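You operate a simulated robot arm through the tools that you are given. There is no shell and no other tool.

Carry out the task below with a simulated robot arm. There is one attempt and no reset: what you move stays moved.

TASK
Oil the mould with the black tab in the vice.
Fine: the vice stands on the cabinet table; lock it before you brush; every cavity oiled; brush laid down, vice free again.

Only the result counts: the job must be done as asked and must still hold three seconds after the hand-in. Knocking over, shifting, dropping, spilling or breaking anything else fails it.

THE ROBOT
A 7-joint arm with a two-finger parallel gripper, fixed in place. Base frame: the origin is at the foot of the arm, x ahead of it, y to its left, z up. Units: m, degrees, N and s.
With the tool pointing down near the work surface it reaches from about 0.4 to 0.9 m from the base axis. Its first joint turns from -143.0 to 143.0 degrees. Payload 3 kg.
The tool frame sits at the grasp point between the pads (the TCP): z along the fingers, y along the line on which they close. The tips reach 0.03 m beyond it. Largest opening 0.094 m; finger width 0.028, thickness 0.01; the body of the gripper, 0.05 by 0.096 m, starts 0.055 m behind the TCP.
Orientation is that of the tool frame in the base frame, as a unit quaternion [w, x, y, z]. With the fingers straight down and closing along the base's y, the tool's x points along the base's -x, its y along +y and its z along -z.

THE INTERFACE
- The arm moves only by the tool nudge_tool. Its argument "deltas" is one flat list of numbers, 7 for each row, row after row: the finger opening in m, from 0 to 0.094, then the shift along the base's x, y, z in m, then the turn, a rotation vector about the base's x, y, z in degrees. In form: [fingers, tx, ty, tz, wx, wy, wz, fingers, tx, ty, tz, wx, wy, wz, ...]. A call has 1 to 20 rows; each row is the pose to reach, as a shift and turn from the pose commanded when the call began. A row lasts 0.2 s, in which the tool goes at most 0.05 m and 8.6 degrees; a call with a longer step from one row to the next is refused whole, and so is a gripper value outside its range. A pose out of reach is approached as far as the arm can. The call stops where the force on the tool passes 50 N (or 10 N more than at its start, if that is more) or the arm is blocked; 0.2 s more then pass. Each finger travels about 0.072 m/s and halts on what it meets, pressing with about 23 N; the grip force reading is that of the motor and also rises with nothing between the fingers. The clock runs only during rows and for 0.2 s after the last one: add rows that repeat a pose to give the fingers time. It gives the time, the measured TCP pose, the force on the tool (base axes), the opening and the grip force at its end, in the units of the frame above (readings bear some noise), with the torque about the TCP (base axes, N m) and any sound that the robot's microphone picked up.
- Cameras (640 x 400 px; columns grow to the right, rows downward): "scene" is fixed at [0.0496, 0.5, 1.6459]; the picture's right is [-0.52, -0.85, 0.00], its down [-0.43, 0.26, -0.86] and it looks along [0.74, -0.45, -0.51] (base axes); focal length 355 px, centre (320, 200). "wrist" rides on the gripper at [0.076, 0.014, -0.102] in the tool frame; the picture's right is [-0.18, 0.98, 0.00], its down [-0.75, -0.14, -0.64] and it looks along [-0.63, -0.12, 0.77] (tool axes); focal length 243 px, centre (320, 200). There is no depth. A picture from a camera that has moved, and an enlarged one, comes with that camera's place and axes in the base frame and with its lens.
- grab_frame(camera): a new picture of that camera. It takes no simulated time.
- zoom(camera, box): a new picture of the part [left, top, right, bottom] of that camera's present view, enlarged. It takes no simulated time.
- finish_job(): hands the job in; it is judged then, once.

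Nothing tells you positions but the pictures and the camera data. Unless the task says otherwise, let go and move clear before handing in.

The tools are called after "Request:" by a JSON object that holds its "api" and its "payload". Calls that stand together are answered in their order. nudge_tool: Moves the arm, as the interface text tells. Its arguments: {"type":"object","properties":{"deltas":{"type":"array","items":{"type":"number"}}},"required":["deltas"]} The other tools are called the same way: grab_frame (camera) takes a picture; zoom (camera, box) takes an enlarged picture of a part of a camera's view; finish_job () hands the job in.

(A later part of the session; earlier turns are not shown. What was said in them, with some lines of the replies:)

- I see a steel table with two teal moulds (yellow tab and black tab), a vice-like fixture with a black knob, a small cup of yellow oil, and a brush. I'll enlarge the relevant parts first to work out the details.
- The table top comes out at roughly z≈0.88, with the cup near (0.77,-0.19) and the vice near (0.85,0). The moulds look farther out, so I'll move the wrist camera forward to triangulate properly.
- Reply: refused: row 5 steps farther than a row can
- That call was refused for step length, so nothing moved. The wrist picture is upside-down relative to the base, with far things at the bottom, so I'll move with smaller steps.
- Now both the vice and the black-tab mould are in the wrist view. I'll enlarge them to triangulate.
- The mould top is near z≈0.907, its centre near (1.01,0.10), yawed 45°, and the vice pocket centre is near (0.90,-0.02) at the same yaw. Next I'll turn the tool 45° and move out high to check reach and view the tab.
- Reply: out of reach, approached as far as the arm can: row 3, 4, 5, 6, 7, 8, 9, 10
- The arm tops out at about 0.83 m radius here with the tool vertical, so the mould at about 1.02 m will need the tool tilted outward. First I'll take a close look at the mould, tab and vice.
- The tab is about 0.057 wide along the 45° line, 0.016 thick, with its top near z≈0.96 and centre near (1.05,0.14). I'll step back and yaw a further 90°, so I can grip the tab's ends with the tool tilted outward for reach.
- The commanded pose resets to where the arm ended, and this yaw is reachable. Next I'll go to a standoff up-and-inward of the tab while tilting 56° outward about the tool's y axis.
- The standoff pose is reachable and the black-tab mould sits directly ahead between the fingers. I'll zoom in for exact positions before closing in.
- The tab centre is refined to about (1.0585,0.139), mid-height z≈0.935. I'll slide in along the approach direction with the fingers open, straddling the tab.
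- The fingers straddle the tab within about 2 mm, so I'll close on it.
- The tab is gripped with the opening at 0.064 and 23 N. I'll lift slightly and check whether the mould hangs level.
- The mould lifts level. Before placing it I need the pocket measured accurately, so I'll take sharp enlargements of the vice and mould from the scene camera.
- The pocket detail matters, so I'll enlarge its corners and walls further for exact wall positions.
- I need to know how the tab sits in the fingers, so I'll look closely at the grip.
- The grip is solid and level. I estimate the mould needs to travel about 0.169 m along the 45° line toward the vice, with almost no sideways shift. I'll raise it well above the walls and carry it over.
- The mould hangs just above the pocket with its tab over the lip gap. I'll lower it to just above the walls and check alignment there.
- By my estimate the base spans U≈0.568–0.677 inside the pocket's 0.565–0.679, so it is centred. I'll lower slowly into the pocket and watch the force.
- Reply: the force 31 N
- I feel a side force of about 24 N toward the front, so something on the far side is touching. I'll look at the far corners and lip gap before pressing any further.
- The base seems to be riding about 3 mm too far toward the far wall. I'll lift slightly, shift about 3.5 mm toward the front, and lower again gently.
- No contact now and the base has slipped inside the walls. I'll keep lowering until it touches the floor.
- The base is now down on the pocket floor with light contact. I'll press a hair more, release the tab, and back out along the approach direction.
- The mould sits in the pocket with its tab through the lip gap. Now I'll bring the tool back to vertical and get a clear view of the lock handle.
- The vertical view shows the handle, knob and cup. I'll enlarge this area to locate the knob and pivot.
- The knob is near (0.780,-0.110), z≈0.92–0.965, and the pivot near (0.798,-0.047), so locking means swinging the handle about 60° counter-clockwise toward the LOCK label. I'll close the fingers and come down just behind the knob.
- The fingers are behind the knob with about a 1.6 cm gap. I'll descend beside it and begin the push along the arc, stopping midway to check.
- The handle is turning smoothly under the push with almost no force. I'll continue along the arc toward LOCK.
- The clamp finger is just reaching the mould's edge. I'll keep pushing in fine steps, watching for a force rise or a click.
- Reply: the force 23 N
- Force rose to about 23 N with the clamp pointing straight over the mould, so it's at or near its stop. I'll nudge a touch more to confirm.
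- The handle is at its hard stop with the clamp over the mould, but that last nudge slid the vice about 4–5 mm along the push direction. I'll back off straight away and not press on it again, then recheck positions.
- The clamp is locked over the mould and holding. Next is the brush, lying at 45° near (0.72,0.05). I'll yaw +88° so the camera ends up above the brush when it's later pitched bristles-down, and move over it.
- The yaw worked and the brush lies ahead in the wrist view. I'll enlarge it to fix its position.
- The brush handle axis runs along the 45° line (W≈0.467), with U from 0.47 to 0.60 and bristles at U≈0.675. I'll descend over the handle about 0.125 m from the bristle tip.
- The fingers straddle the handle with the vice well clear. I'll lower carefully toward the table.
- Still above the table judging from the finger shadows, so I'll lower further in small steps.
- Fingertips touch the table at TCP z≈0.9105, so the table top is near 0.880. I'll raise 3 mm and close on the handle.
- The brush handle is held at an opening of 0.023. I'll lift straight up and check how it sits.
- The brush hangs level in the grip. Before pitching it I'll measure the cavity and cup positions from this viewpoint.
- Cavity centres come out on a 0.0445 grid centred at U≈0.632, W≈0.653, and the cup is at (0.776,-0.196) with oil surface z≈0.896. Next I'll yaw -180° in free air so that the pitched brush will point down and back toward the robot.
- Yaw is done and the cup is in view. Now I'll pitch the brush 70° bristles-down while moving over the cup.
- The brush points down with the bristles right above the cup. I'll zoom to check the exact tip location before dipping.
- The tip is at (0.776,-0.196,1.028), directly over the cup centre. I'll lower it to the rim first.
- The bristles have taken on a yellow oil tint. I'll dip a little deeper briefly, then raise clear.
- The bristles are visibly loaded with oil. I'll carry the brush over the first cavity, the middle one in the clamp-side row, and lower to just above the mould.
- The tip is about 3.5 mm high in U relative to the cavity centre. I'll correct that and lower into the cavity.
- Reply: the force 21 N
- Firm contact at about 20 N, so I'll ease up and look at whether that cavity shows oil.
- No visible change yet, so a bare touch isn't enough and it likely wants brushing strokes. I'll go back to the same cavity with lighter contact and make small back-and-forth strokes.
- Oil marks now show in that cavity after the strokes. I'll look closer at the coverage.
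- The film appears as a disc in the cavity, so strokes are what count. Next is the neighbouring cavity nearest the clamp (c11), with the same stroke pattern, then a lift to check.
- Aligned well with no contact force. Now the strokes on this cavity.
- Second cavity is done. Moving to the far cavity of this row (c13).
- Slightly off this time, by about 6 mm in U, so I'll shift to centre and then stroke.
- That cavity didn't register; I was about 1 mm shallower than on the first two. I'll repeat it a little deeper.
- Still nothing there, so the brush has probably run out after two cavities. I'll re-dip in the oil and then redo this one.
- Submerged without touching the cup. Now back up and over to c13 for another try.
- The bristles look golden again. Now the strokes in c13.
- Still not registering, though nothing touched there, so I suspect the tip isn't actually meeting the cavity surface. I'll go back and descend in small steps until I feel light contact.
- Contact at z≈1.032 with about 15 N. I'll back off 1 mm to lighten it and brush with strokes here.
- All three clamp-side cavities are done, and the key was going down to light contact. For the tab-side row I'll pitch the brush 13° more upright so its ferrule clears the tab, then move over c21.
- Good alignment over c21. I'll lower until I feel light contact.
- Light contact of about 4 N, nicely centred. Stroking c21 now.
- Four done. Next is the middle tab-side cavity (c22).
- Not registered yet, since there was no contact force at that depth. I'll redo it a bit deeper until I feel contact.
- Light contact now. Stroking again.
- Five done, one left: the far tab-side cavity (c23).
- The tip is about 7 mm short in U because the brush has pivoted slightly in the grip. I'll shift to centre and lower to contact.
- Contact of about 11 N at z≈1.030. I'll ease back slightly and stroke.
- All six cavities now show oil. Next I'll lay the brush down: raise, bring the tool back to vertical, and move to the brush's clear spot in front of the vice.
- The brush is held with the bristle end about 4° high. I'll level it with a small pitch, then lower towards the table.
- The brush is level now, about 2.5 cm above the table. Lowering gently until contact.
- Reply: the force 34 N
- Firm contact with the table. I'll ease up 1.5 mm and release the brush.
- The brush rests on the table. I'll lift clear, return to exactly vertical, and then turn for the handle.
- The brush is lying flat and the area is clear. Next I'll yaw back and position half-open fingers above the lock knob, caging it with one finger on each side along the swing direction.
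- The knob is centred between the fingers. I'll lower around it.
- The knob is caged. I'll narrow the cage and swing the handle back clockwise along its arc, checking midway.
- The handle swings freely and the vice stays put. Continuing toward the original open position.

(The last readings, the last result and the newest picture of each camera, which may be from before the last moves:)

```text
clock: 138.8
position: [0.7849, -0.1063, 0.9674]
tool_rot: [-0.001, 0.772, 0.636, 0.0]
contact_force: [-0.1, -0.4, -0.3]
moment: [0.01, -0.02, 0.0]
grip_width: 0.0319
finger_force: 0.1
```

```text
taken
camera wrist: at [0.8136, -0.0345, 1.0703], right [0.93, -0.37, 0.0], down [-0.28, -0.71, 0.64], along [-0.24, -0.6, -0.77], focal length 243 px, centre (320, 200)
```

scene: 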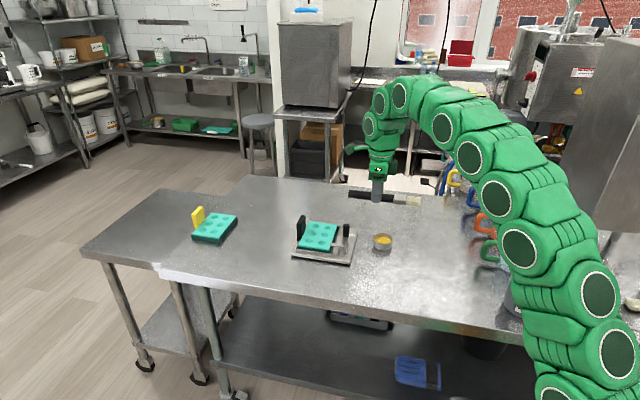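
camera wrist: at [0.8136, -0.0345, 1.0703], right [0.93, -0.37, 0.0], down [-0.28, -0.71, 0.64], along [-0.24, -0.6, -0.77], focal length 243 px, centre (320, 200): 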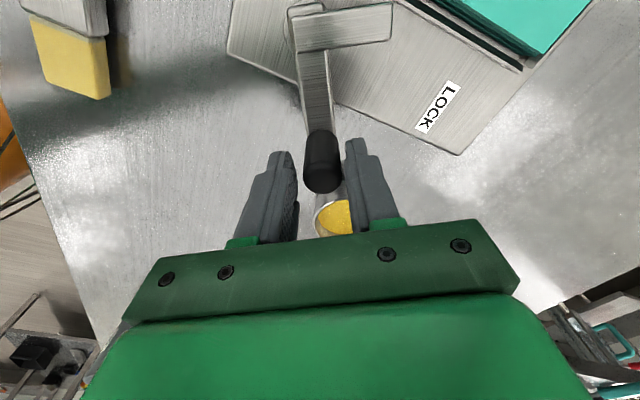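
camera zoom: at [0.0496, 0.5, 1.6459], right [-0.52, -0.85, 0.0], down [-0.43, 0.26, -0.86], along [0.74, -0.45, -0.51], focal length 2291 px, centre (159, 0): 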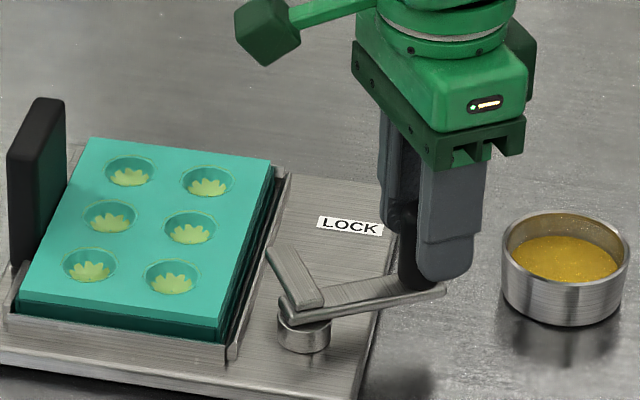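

The handle is almost back at its original open angle. I'll give it the last few degrees gently while watching the force.

Request:
{"api": "nudge_tool", "payload": {"deltas": [0.032, -0.0022, 0.0006, 0, 0, 0, -2, 0.032, -0.0044, 0.0014, 0, 0, 0, -4, 0.032, -0.0044, 0.0014, 0, 0, 0, -4]}}

Request:
{"api": "zoom", "payload": {"camera": "scene", "box": [330, 220, 394, 270]}}

```text
clock: 139.6
position: [0.7802, -0.1046, 0.9669]
tool_rot: [0.0, 0.794, 0.608, 0.001]
contact_force: [5.3, 0.2, 1.0]
moment: [0.03, -0.03, 0.01]
grip_width: 0.0348
finger_force: 2.3
```

```text
8.00 times, centred on (362, 245) of scene
camera zoom: at [0.0496, 0.5, 1.6459], right [-0.52, -0.85, 0.0], down [-0.43, 0.26, -0.86], along [0.74, -0.45, -0.51], focal length 2841 px, centre (-16, -160)
```

zoom: 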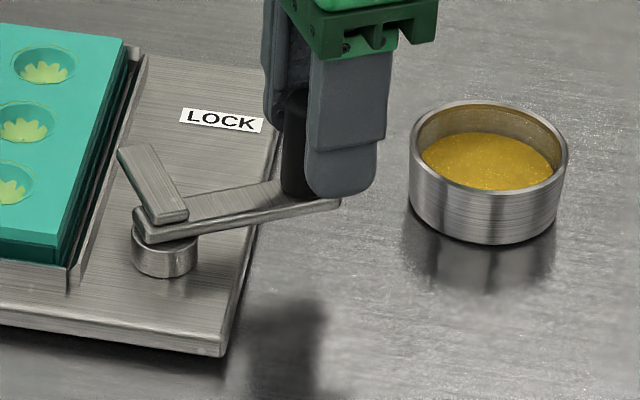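

The handle is back against its open stop at the original angle, so the vice is unlocked. Comparing pictures, the vice sits about 6–7 mm from its original spot because of that earlier push, so I'll raise clear and prepare to ease it back.

Request:
{"api": "nudge_tool", "payload": {"deltas": [0.045, 0.003, 0, 0, 0, 0, 0, 0.05, 0.003, 0, 0.02, 0, 0, 0, 0.05, 0.003, 0, 0.05, 0, 0, 0, 0.03, 0.008, 0.003, 0.07, 0, 0, 8, 0.0, 0.013, 0.006, 0.07, 0, 0, 16, 0.0, 0.018, 0.009, 0.07, 0, 0, 24, 0.0, 0.023, 0.012, 0.07, 0, 0, 32, 0.0, 0.0275, 0.0152, 0.07, 0, 0, 40, 0.0, 0.0275, 0.0152, 0.07, 0, 0, 48, 0.0, 0.0275, 0.0152, 0.07, 0, 0, 50, 0.0, 0.0275, 0.0152, 0.07, 0, 0, 50]}}

Request:
{"api": "zoom", "payload": {"camera": "scene", "box": [330, 220, 394, 270]}}

Request:
{"api": "zoom", "payload": {"camera": "scene", "box": [290, 205, 370, 270]}}

Request:
{"api": "grab_frame", "payload": {"camera": "wrist"}}

```text
clock: 142.0
position: [0.8076, -0.0895, 1.0374]
tool_rot: [-0.001, 0.461, 0.887, 0.001]
contact_force: [0.0, 0.2, -0.6]
moment: [-0.03, -0.01, 0.01]
grip_width: 0.0001
finger_force: 23.4
```

```text
8.00 times, centred on (362, 245) of scene
camera zoom: at [0.0496, 0.5, 1.6459], right [-0.52, -0.85, 0.0], down [-0.43, 0.26, -0.86], along [0.74, -0.45, -0.51], focal length 2841 px, centre (-16, -160)
```

zoom: 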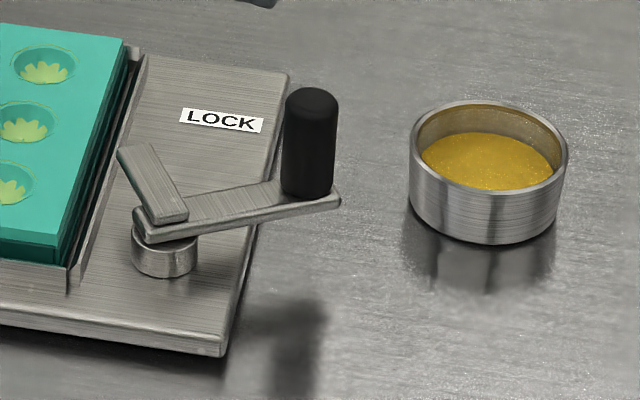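

```text
6.15 times, centred on (330, 238) of scene
camera zoom: at [0.0496, 0.5, 1.6459], right [-0.52, -0.85, 0.0], down [-0.43, 0.26, -0.86], along [0.74, -0.45, -0.51], focal length 2186 px, centre (258, -31)
```

zoom: 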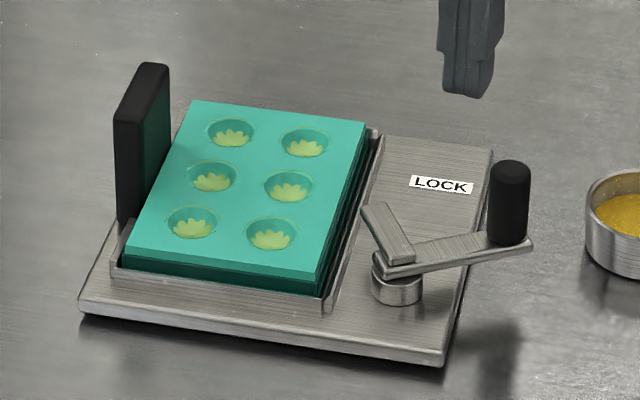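

```text
taken
camera wrist: at [0.7764, -0.0194, 1.1396], right [0.91, 0.41, 0.0], down [0.32, -0.7, 0.64], along [0.26, -0.58, -0.77], focal length 243 px, centre (320, 200)
```

wrist: 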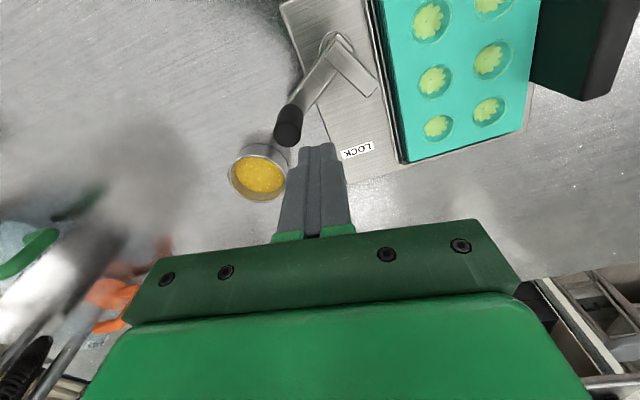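

Request:
{"api": "zoom", "payload": {"camera": "scene", "box": [294, 238, 326, 258]}}

Request:
{"api": "zoom", "payload": {"camera": "scene", "box": [324, 236, 360, 258]}}

Request:
{"api": "zoom", "payload": {"camera": "scene", "box": [302, 218, 344, 244]}}

```text
16.00 times, centred on (310, 248) of scene
camera zoom: at [0.0496, 0.5, 1.6459], right [-0.52, -0.85, 0.0], down [-0.43, 0.26, -0.86], along [0.74, -0.45, -0.51], focal length 5682 px, centre (480, -568)
```

zoom: 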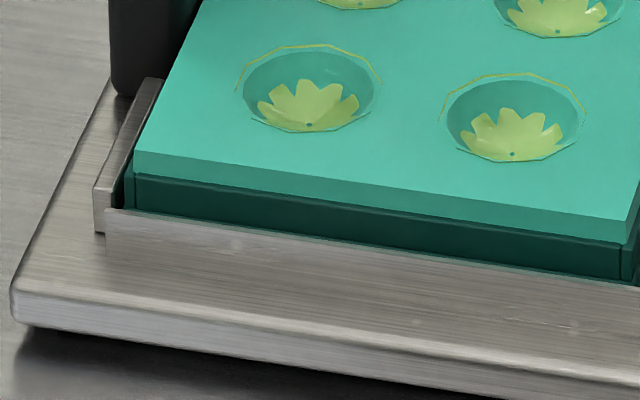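

```text
16.00 times, centred on (342, 247) of scene
camera zoom: at [0.0496, 0.5, 1.6459], right [-0.52, -0.85, 0.0], down [-0.43, 0.26, -0.86], along [0.74, -0.45, -0.51], focal length 5682 px, centre (-32, -552)
```

zoom: 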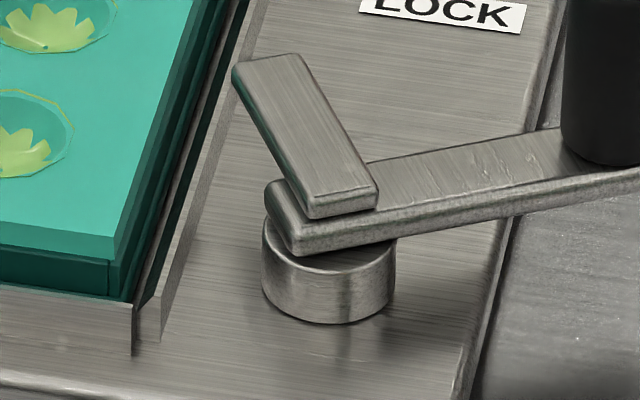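

```text
15.24 times, centred on (323, 231) of scene
camera zoom: at [0.0496, 0.5, 1.6459], right [-0.52, -0.85, 0.0], down [-0.43, 0.26, -0.86], along [0.74, -0.45, -0.51], focal length 5412 px, centre (274, -272)
```

zoom: 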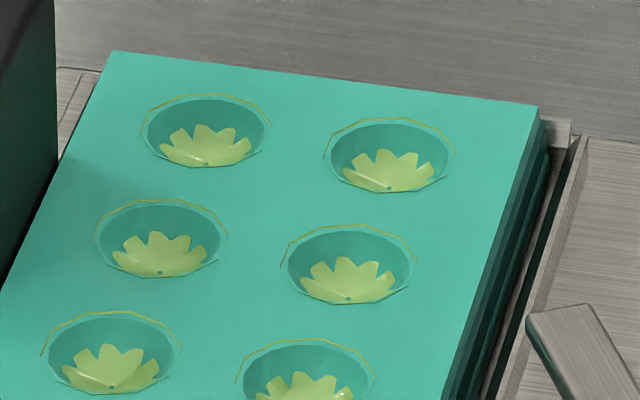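

The shift is a pure 7 mm translation along +U with no rotation. I'll lower closed fingers on the mould side of the knob and nudge the vice back in very small steps against its open stop.

Request:
{"api": "nudge_tool", "payload": {"deltas": [0.0, 0.0033, 0.0023, -0.02, 0, 0, 0, 0.0, 0.0033, 0.0023, -0.045, 0, 0, 0, 0.0, 0.0033, 0.0023, -0.0715, 0, 0, 0, 0.0, 0.0033, 0.0023, -0.0715, 0, 0, 0]}}

Request:
{"api": "grab_frame", "payload": {"camera": "wrist"}}

Request:
{"api": "zoom", "payload": {"camera": "scene", "box": [324, 215, 380, 258]}}

```text
clock: 143.0
position: [0.8096, -0.0875, 0.965]
tool_rot: [-0.001, 0.462, 0.887, 0.001]
contact_force: [0.5, -0.7, -0.3]
moment: [-0.02, -0.01, 0.01]
grip_width: 0.0
finger_force: 22.8
```

```text
taken
camera wrist: at [0.7781, -0.0162, 1.0681], right [0.91, 0.41, 0.0], down [0.32, -0.7, 0.64], along [0.26, -0.58, -0.77], focal length 243 px, centre (320, 200)
```

wrist: 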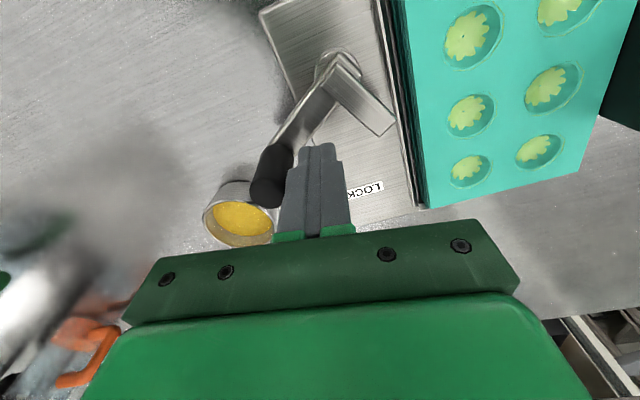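

```text
9.30 times, centred on (352, 236) of scene
camera zoom: at [0.0496, 0.5, 1.6459], right [-0.52, -0.85, 0.0], down [-0.43, 0.26, -0.86], along [0.74, -0.45, -0.51], focal length 3304 px, centre (22, -140)
```

zoom: 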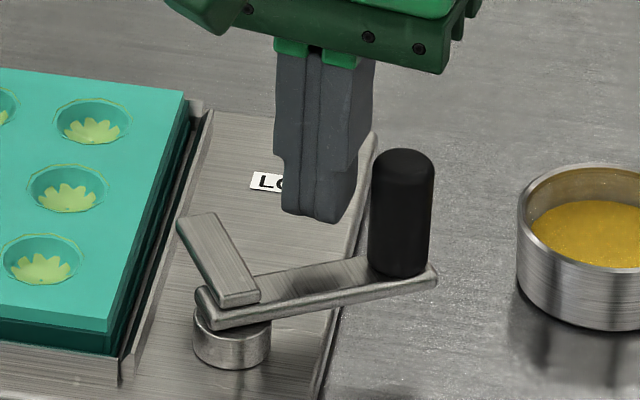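

Request:
{"api": "nudge_tool", "payload": {"deltas": [0.0, -0.0033, -0.0023, 0, 0, 0, 0, 0.0, -0.0066, -0.0046, 0, 0, 0, 0, 0.0, -0.0082, -0.0057, 0, 0, 0, 0, 0.0, -0.0082, -0.0057, 0, 0, 0, 0]}}

```text
clock: 144.0
position: [0.802, -0.0939, 0.9673]
tool_rot: [0.0, 0.462, 0.887, 0.0]
contact_force: [8.0, 3.7, -2.3]
moment: [0.06, -0.17, 0.04]
grip_width: 0.0
finger_force: 22.8
```

Request:
{"api": "nudge_tool", "payload": {"deltas": [0.0, -0.0008, -0.0006, 0, 0, 0, 0, 0.0, -0.0008, -0.0006, 0, 0, 0, 0]}}

Request:
{"api": "nudge_tool", "payload": {"deltas": [0.0, -0.0008, -0.0006, 0, 0, 0, 0, 0.0, -0.0008, -0.0006, 0, 0, 0, 0]}}

Request:
{"api": "zoom", "payload": {"camera": "scene", "box": [294, 238, 326, 258]}}

```text
clock: 144.6
position: [0.8016, -0.0936, 0.9661]
tool_rot: [-0.001, 0.46, 0.888, 0.0]
contact_force: [12.4, 10.7, -1.9]
moment: [0.2, -0.21, -0.02]
grip_width: 0.0
finger_force: 23.0
```

```text
clock: 145.2
position: [0.8016, -0.0949, 0.966]
tool_rot: [0.0, 0.462, 0.887, 0.001]
contact_force: [14.4, 12.5, 8.5]
moment: [0.15, -0.17, 0.01]
grip_width: 0.0
finger_force: 23.0
```

```text
16.00 times, centred on (310, 248) of scene
camera zoom: at [0.0496, 0.5, 1.6459], right [-0.52, -0.85, 0.0], down [-0.43, 0.26, -0.86], along [0.74, -0.45, -0.51], focal length 5682 px, centre (480, -568)
```

zoom: 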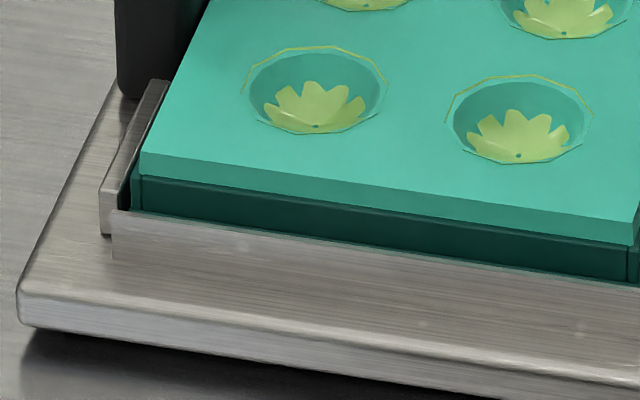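

It's moving back smoothly, about 1.4 mm so far. Continuing in small steps.

Request:
{"api": "nudge_tool", "payload": {"deltas": [0.0, -0.0008, -0.0006, 0, 0, 0, 0, 0.0, -0.0016, -0.0012, 0, 0, 0, 0, 0.0, -0.0016, -0.0012, 0, 0, 0, 0]}}

Request:
{"api": "zoom", "payload": {"camera": "scene", "box": [294, 238, 326, 258]}}

Request:
{"api": "zoom", "payload": {"camera": "scene", "box": [324, 236, 360, 258]}}

```text
clock: 146.0
position: [0.7991, -0.0964, 0.9653]
tool_rot: [-0.001, 0.461, 0.887, 0.0]
contact_force: [13.9, 6.0, 2.5]
moment: [0.09, -0.23, 0.02]
grip_width: 0.0001
finger_force: 23.2
```

```text
16.00 times, centred on (310, 248) of scene
camera zoom: at [0.0496, 0.5, 1.6459], right [-0.52, -0.85, 0.0], down [-0.43, 0.26, -0.86], along [0.74, -0.45, -0.51], focal length 5682 px, centre (480, -568)
```

zoom: 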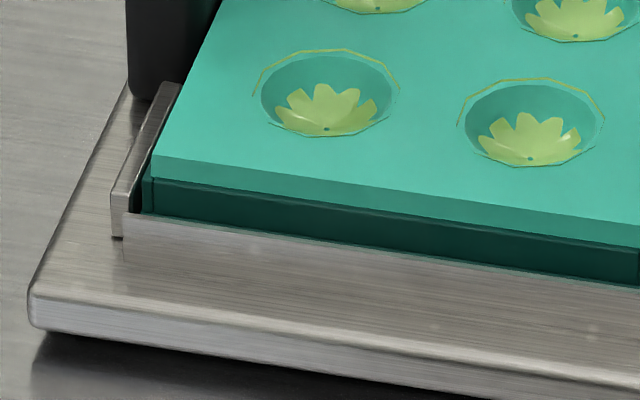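

```text
16.00 times, centred on (342, 247) of scene
camera zoom: at [0.0496, 0.5, 1.6459], right [-0.52, -0.85, 0.0], down [-0.43, 0.26, -0.86], along [0.74, -0.45, -0.51], focal length 5682 px, centre (-32, -552)
```

zoom: 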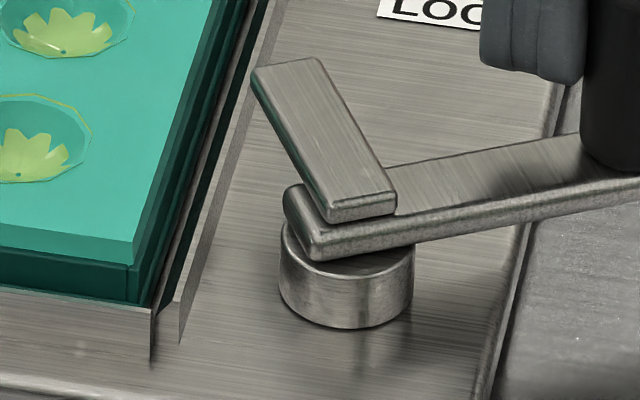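

Request:
{"api": "nudge_tool", "payload": {"deltas": [0.0, -0.0008, -0.0007, 0, 0, 0, 0, 0.0, -0.0015, -0.0013, 0, 0, 0, 0, 0.0, -0.0015, -0.0013, 0, 0, 0, 0]}}

Request:
{"api": "zoom", "payload": {"camera": "scene", "box": [294, 238, 326, 258]}}

Request:
{"api": "zoom", "payload": {"camera": "scene", "box": [324, 236, 360, 258]}}

```text
clock: 146.8
position: [0.7972, -0.0967, 0.9669]
tool_rot: [-0.001, 0.462, 0.887, 0.001]
contact_force: [13.9, 12.6, 2.2]
moment: [0.18, -0.24, -0.04]
grip_width: 0.0
finger_force: 23.0
```

```text
16.00 times, centred on (310, 248) of scene
camera zoom: at [0.0496, 0.5, 1.6459], right [-0.52, -0.85, 0.0], down [-0.43, 0.26, -0.86], along [0.74, -0.45, -0.51], focal length 5682 px, centre (480, -568)
```

zoom: 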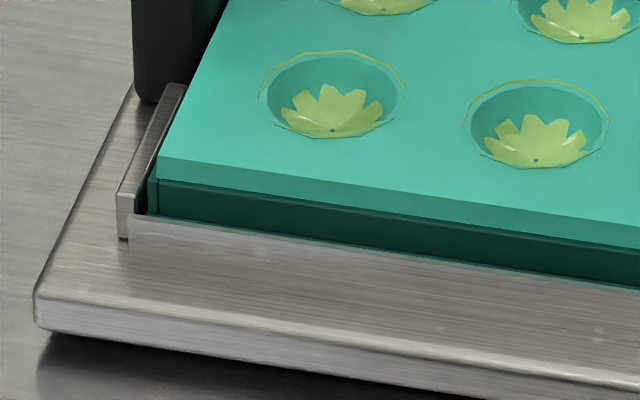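

```text
16.00 times, centred on (342, 247) of scene
camera zoom: at [0.0496, 0.5, 1.6459], right [-0.52, -0.85, 0.0], down [-0.43, 0.26, -0.86], along [0.74, -0.45, -0.51], focal length 5682 px, centre (-32, -552)
```

zoom: 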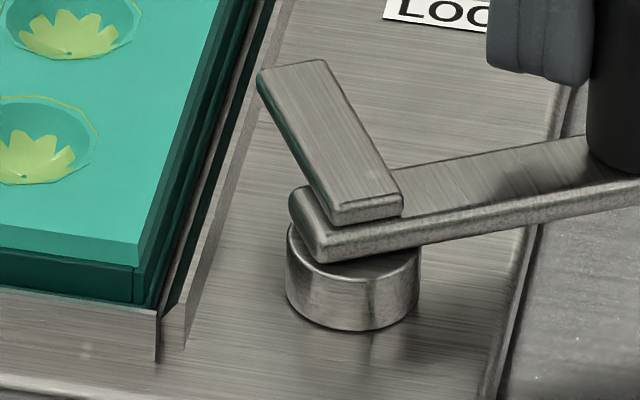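

Request:
{"api": "nudge_tool", "payload": {"deltas": [0.0, -0.0007, -0.0009, 0, 0, 0, 0, 0.0, -0.0011, -0.0013, 0, 0, 0, 0, 0.0, -0.0011, -0.0013, 0, 0, 0, 0]}}

Request:
{"api": "zoom", "payload": {"camera": "scene", "box": [324, 236, 360, 258]}}

Request:
{"api": "zoom", "payload": {"camera": "scene", "box": [294, 238, 326, 258]}}

```text
clock: 147.6
position: [0.7962, -0.0981, 0.9642]
tool_rot: [-0.001, 0.462, 0.887, 0.001]
contact_force: [13.2, 10.1, -1.3]
moment: [0.18, -0.25, 0.01]
grip_width: 0.0
finger_force: 23.3
```

```text
16.00 times, centred on (342, 247) of scene
camera zoom: at [0.0496, 0.5, 1.6459], right [-0.52, -0.85, 0.0], down [-0.43, 0.26, -0.86], along [0.74, -0.45, -0.51], focal length 5682 px, centre (-32, -552)
```

zoom: 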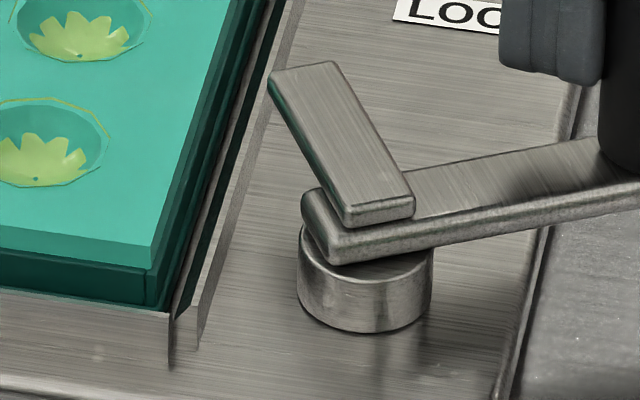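

```text
16.00 times, centred on (310, 248) of scene
camera zoom: at [0.0496, 0.5, 1.6459], right [-0.52, -0.85, 0.0], down [-0.43, 0.26, -0.86], along [0.74, -0.45, -0.51], focal length 5682 px, centre (480, -568)
```

zoom: 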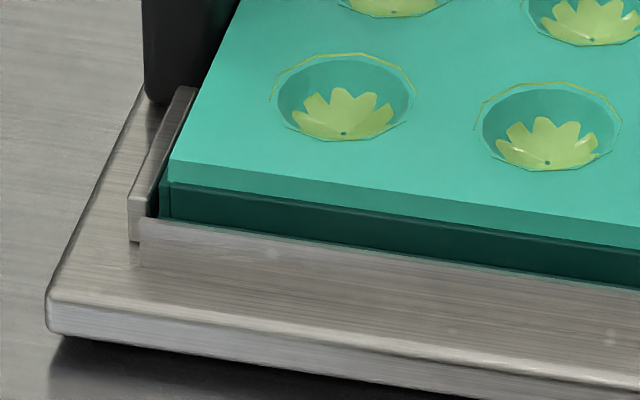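

The vice is back within about 2 mm of its original place. I'll withdraw from the knob, raise clear and do a final check.

Request:
{"api": "nudge_tool", "payload": {"deltas": [0.0, 0.004, 0.0028, 0, 0, 0, 0, 0.0, 0.0098, 0.0069, 0, 0, 0, 0, 0.0, 0.0098, 0.0069, 0.03, 0, 0, 0, 0.0, 0.0098, 0.0069, 0.07, 0, 0, 0, 0.0, 0.0, 0.0, 0.11, 0, 0, 0, 0.0, -0.03, 0.0, 0.15, 0, 0, 0, 0.0, -0.07, 0.0, 0.18, 0, 0, 0, 0.0, -0.11, 0.0, 0.2, 0, 0, 0, 0.0, -0.15, 0.0, 0.22, 0, 0, 0, 0.0, -0.19, 0.0, 0.24, 0, 0, 0, 0.0, -0.23, 0.0, 0.26, 0, 0, 0, 0.0, -0.23, 0.0, 0.26, 0, 0, 0]}}

Request:
{"api": "grab_frame", "payload": {"camera": "scene"}}

Request:
{"api": "zoom", "payload": {"camera": "scene", "box": [280, 200, 400, 300]}}

Request:
{"api": "zoom", "payload": {"camera": "scene", "box": [296, 208, 360, 258]}}

Request:
{"api": "grab_frame", "payload": {"camera": "wrist"}}

```text
clock: 150.2
position: [0.5656, -0.0986, 1.2265]
tool_rot: [0.0, 0.461, 0.887, 0.0]
contact_force: [-0.2, -0.2, 0.0]
moment: [-0.02, -0.03, 0.0]
grip_width: 0.0001
finger_force: 22.6
```

```text
taken
```

scene: 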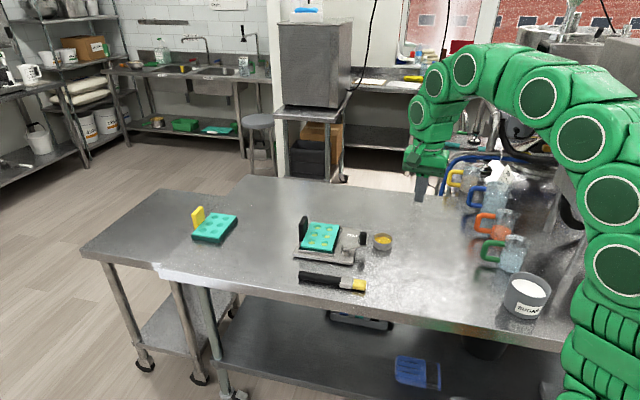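

```text
4.00 times, centred on (340, 250) of scene
camera zoom: at [0.0496, 0.5, 1.6459], right [-0.52, -0.85, 0.0], down [-0.43, 0.26, -0.86], along [0.74, -0.45, -0.51], focal length 1421 px, centre (240, 0)
```

zoom: 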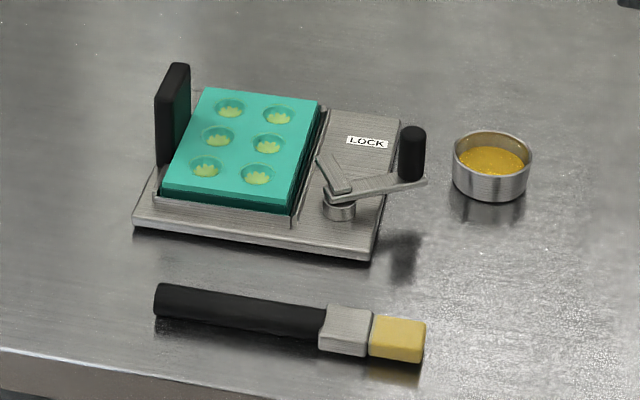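

```text
8.00 times, centred on (328, 233) of scene
camera zoom: at [0.0496, 0.5, 1.6459], right [-0.52, -0.85, 0.0], down [-0.43, 0.26, -0.86], along [0.74, -0.45, -0.51], focal length 2841 px, centre (256, -64)
```

zoom: 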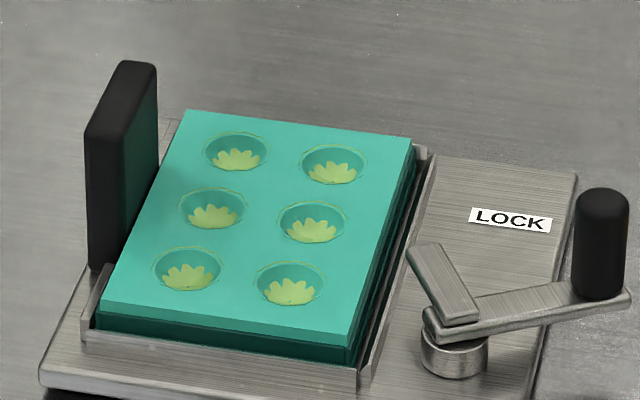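

```text
taken
camera wrist: at [0.5335, -0.0287, 1.3293], right [0.91, 0.41, 0.0], down [0.32, -0.7, 0.64], along [0.26, -0.58, -0.77], focal length 243 px, centre (320, 200)
```

wrist: 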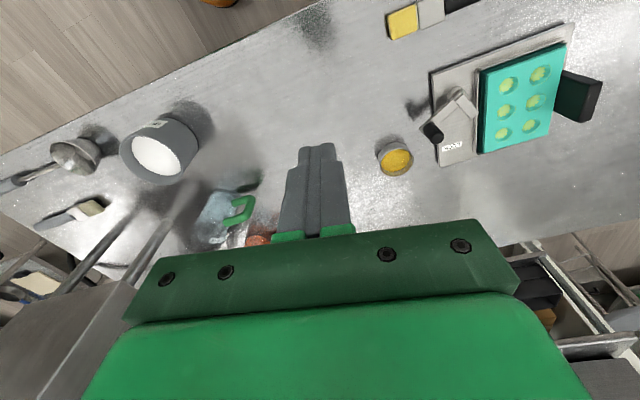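

Everything looks as asked: six cavities oiled, the brush flat on the table, the clamp open at its original angle, the mould seated in the vice, and the cup and yellow-tab mould untouched. I'll open the empty gripper and wait a moment before handing in.

Request:
{"api": "nudge_tool", "payload": {"deltas": [0.03, 0, 0, 0, 0, 0, 0, 0.06, 0, 0, 0, 0, 0, 0, 0.09, 0, 0, 0, 0, 0, 0, 0.09, 0, 0, 0, 0, 0, 0, 0.09, 0, 0, 0, 0, 0, 0]}}

Request:
{"api": "zoom", "payload": {"camera": "scene", "box": [330, 220, 394, 270]}}

Request:
{"api": "zoom", "payload": {"camera": "scene", "box": [180, 190, 300, 265]}}

```text
clock: 151.4
position: [0.5652, -0.1004, 1.2258]
tool_rot: [0.0, 0.462, 0.887, 0.001]
contact_force: [0.2, -0.5, 0.3]
moment: [-0.01, 0.02, 0.02]
grip_width: 0.0902
finger_force: 0.1
```

```text
8.00 times, centred on (362, 245) of scene
camera zoom: at [0.0496, 0.5, 1.6459], right [-0.52, -0.85, 0.0], down [-0.43, 0.26, -0.86], along [0.74, -0.45, -0.51], focal length 2841 px, centre (-16, -160)
```

zoom: 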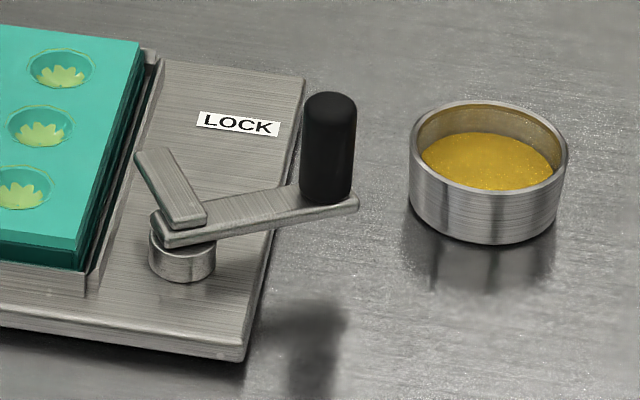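

```text
5.33 times, centred on (240, 228) of scene
camera zoom: at [0.0496, 0.5, 1.6459], right [-0.52, -0.85, 0.0], down [-0.43, 0.26, -0.86], along [0.74, -0.45, -0.51], focal length 1894 px, centre (747, 53)
```

zoom: 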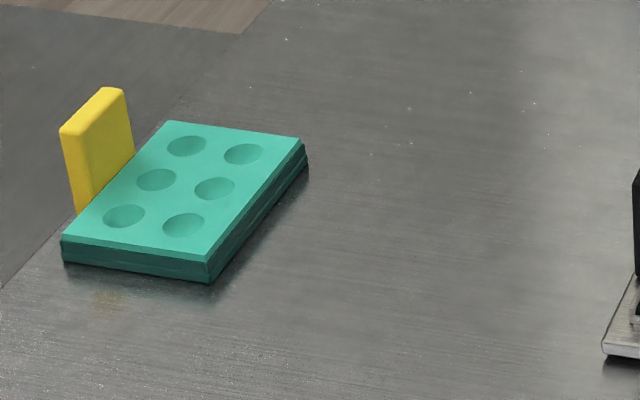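

The vice, cup and yellow-tab mould all match their starting pictures. The black-tab mould is oiled in every cavity and the clamp is open. The arm is clear, so I'm handing in.

Request:
{"api": "finish_job", "payload": {}}

```text
The job is handed in.
```

The black-tab mould is oiled in all six cavities and the job is handed in; I have no verdict back yet. My last pictures before handing in show:

- **Mould:** it sits in the vice, and each cavity shows a yellow oil film. The clamp was locked before I brushed.
- **Vice:** the clamp is open again at its starting angle. Pushing it to the locked stop slid the vice about 7 mm. I eased it back to within about 2 mm of where it started.
- **Brush:** it lies flat on the table in front of the vice, pointing the opposite way from how I found it.
- **Everything else:** the oil cup and the yellow-tab mould are where they started, and the arm is clear with the gripper open and empty.

I read "vice free again" as unlocked, so I left the mould in the vice. If you meant the vice should be empty, that part is not done.
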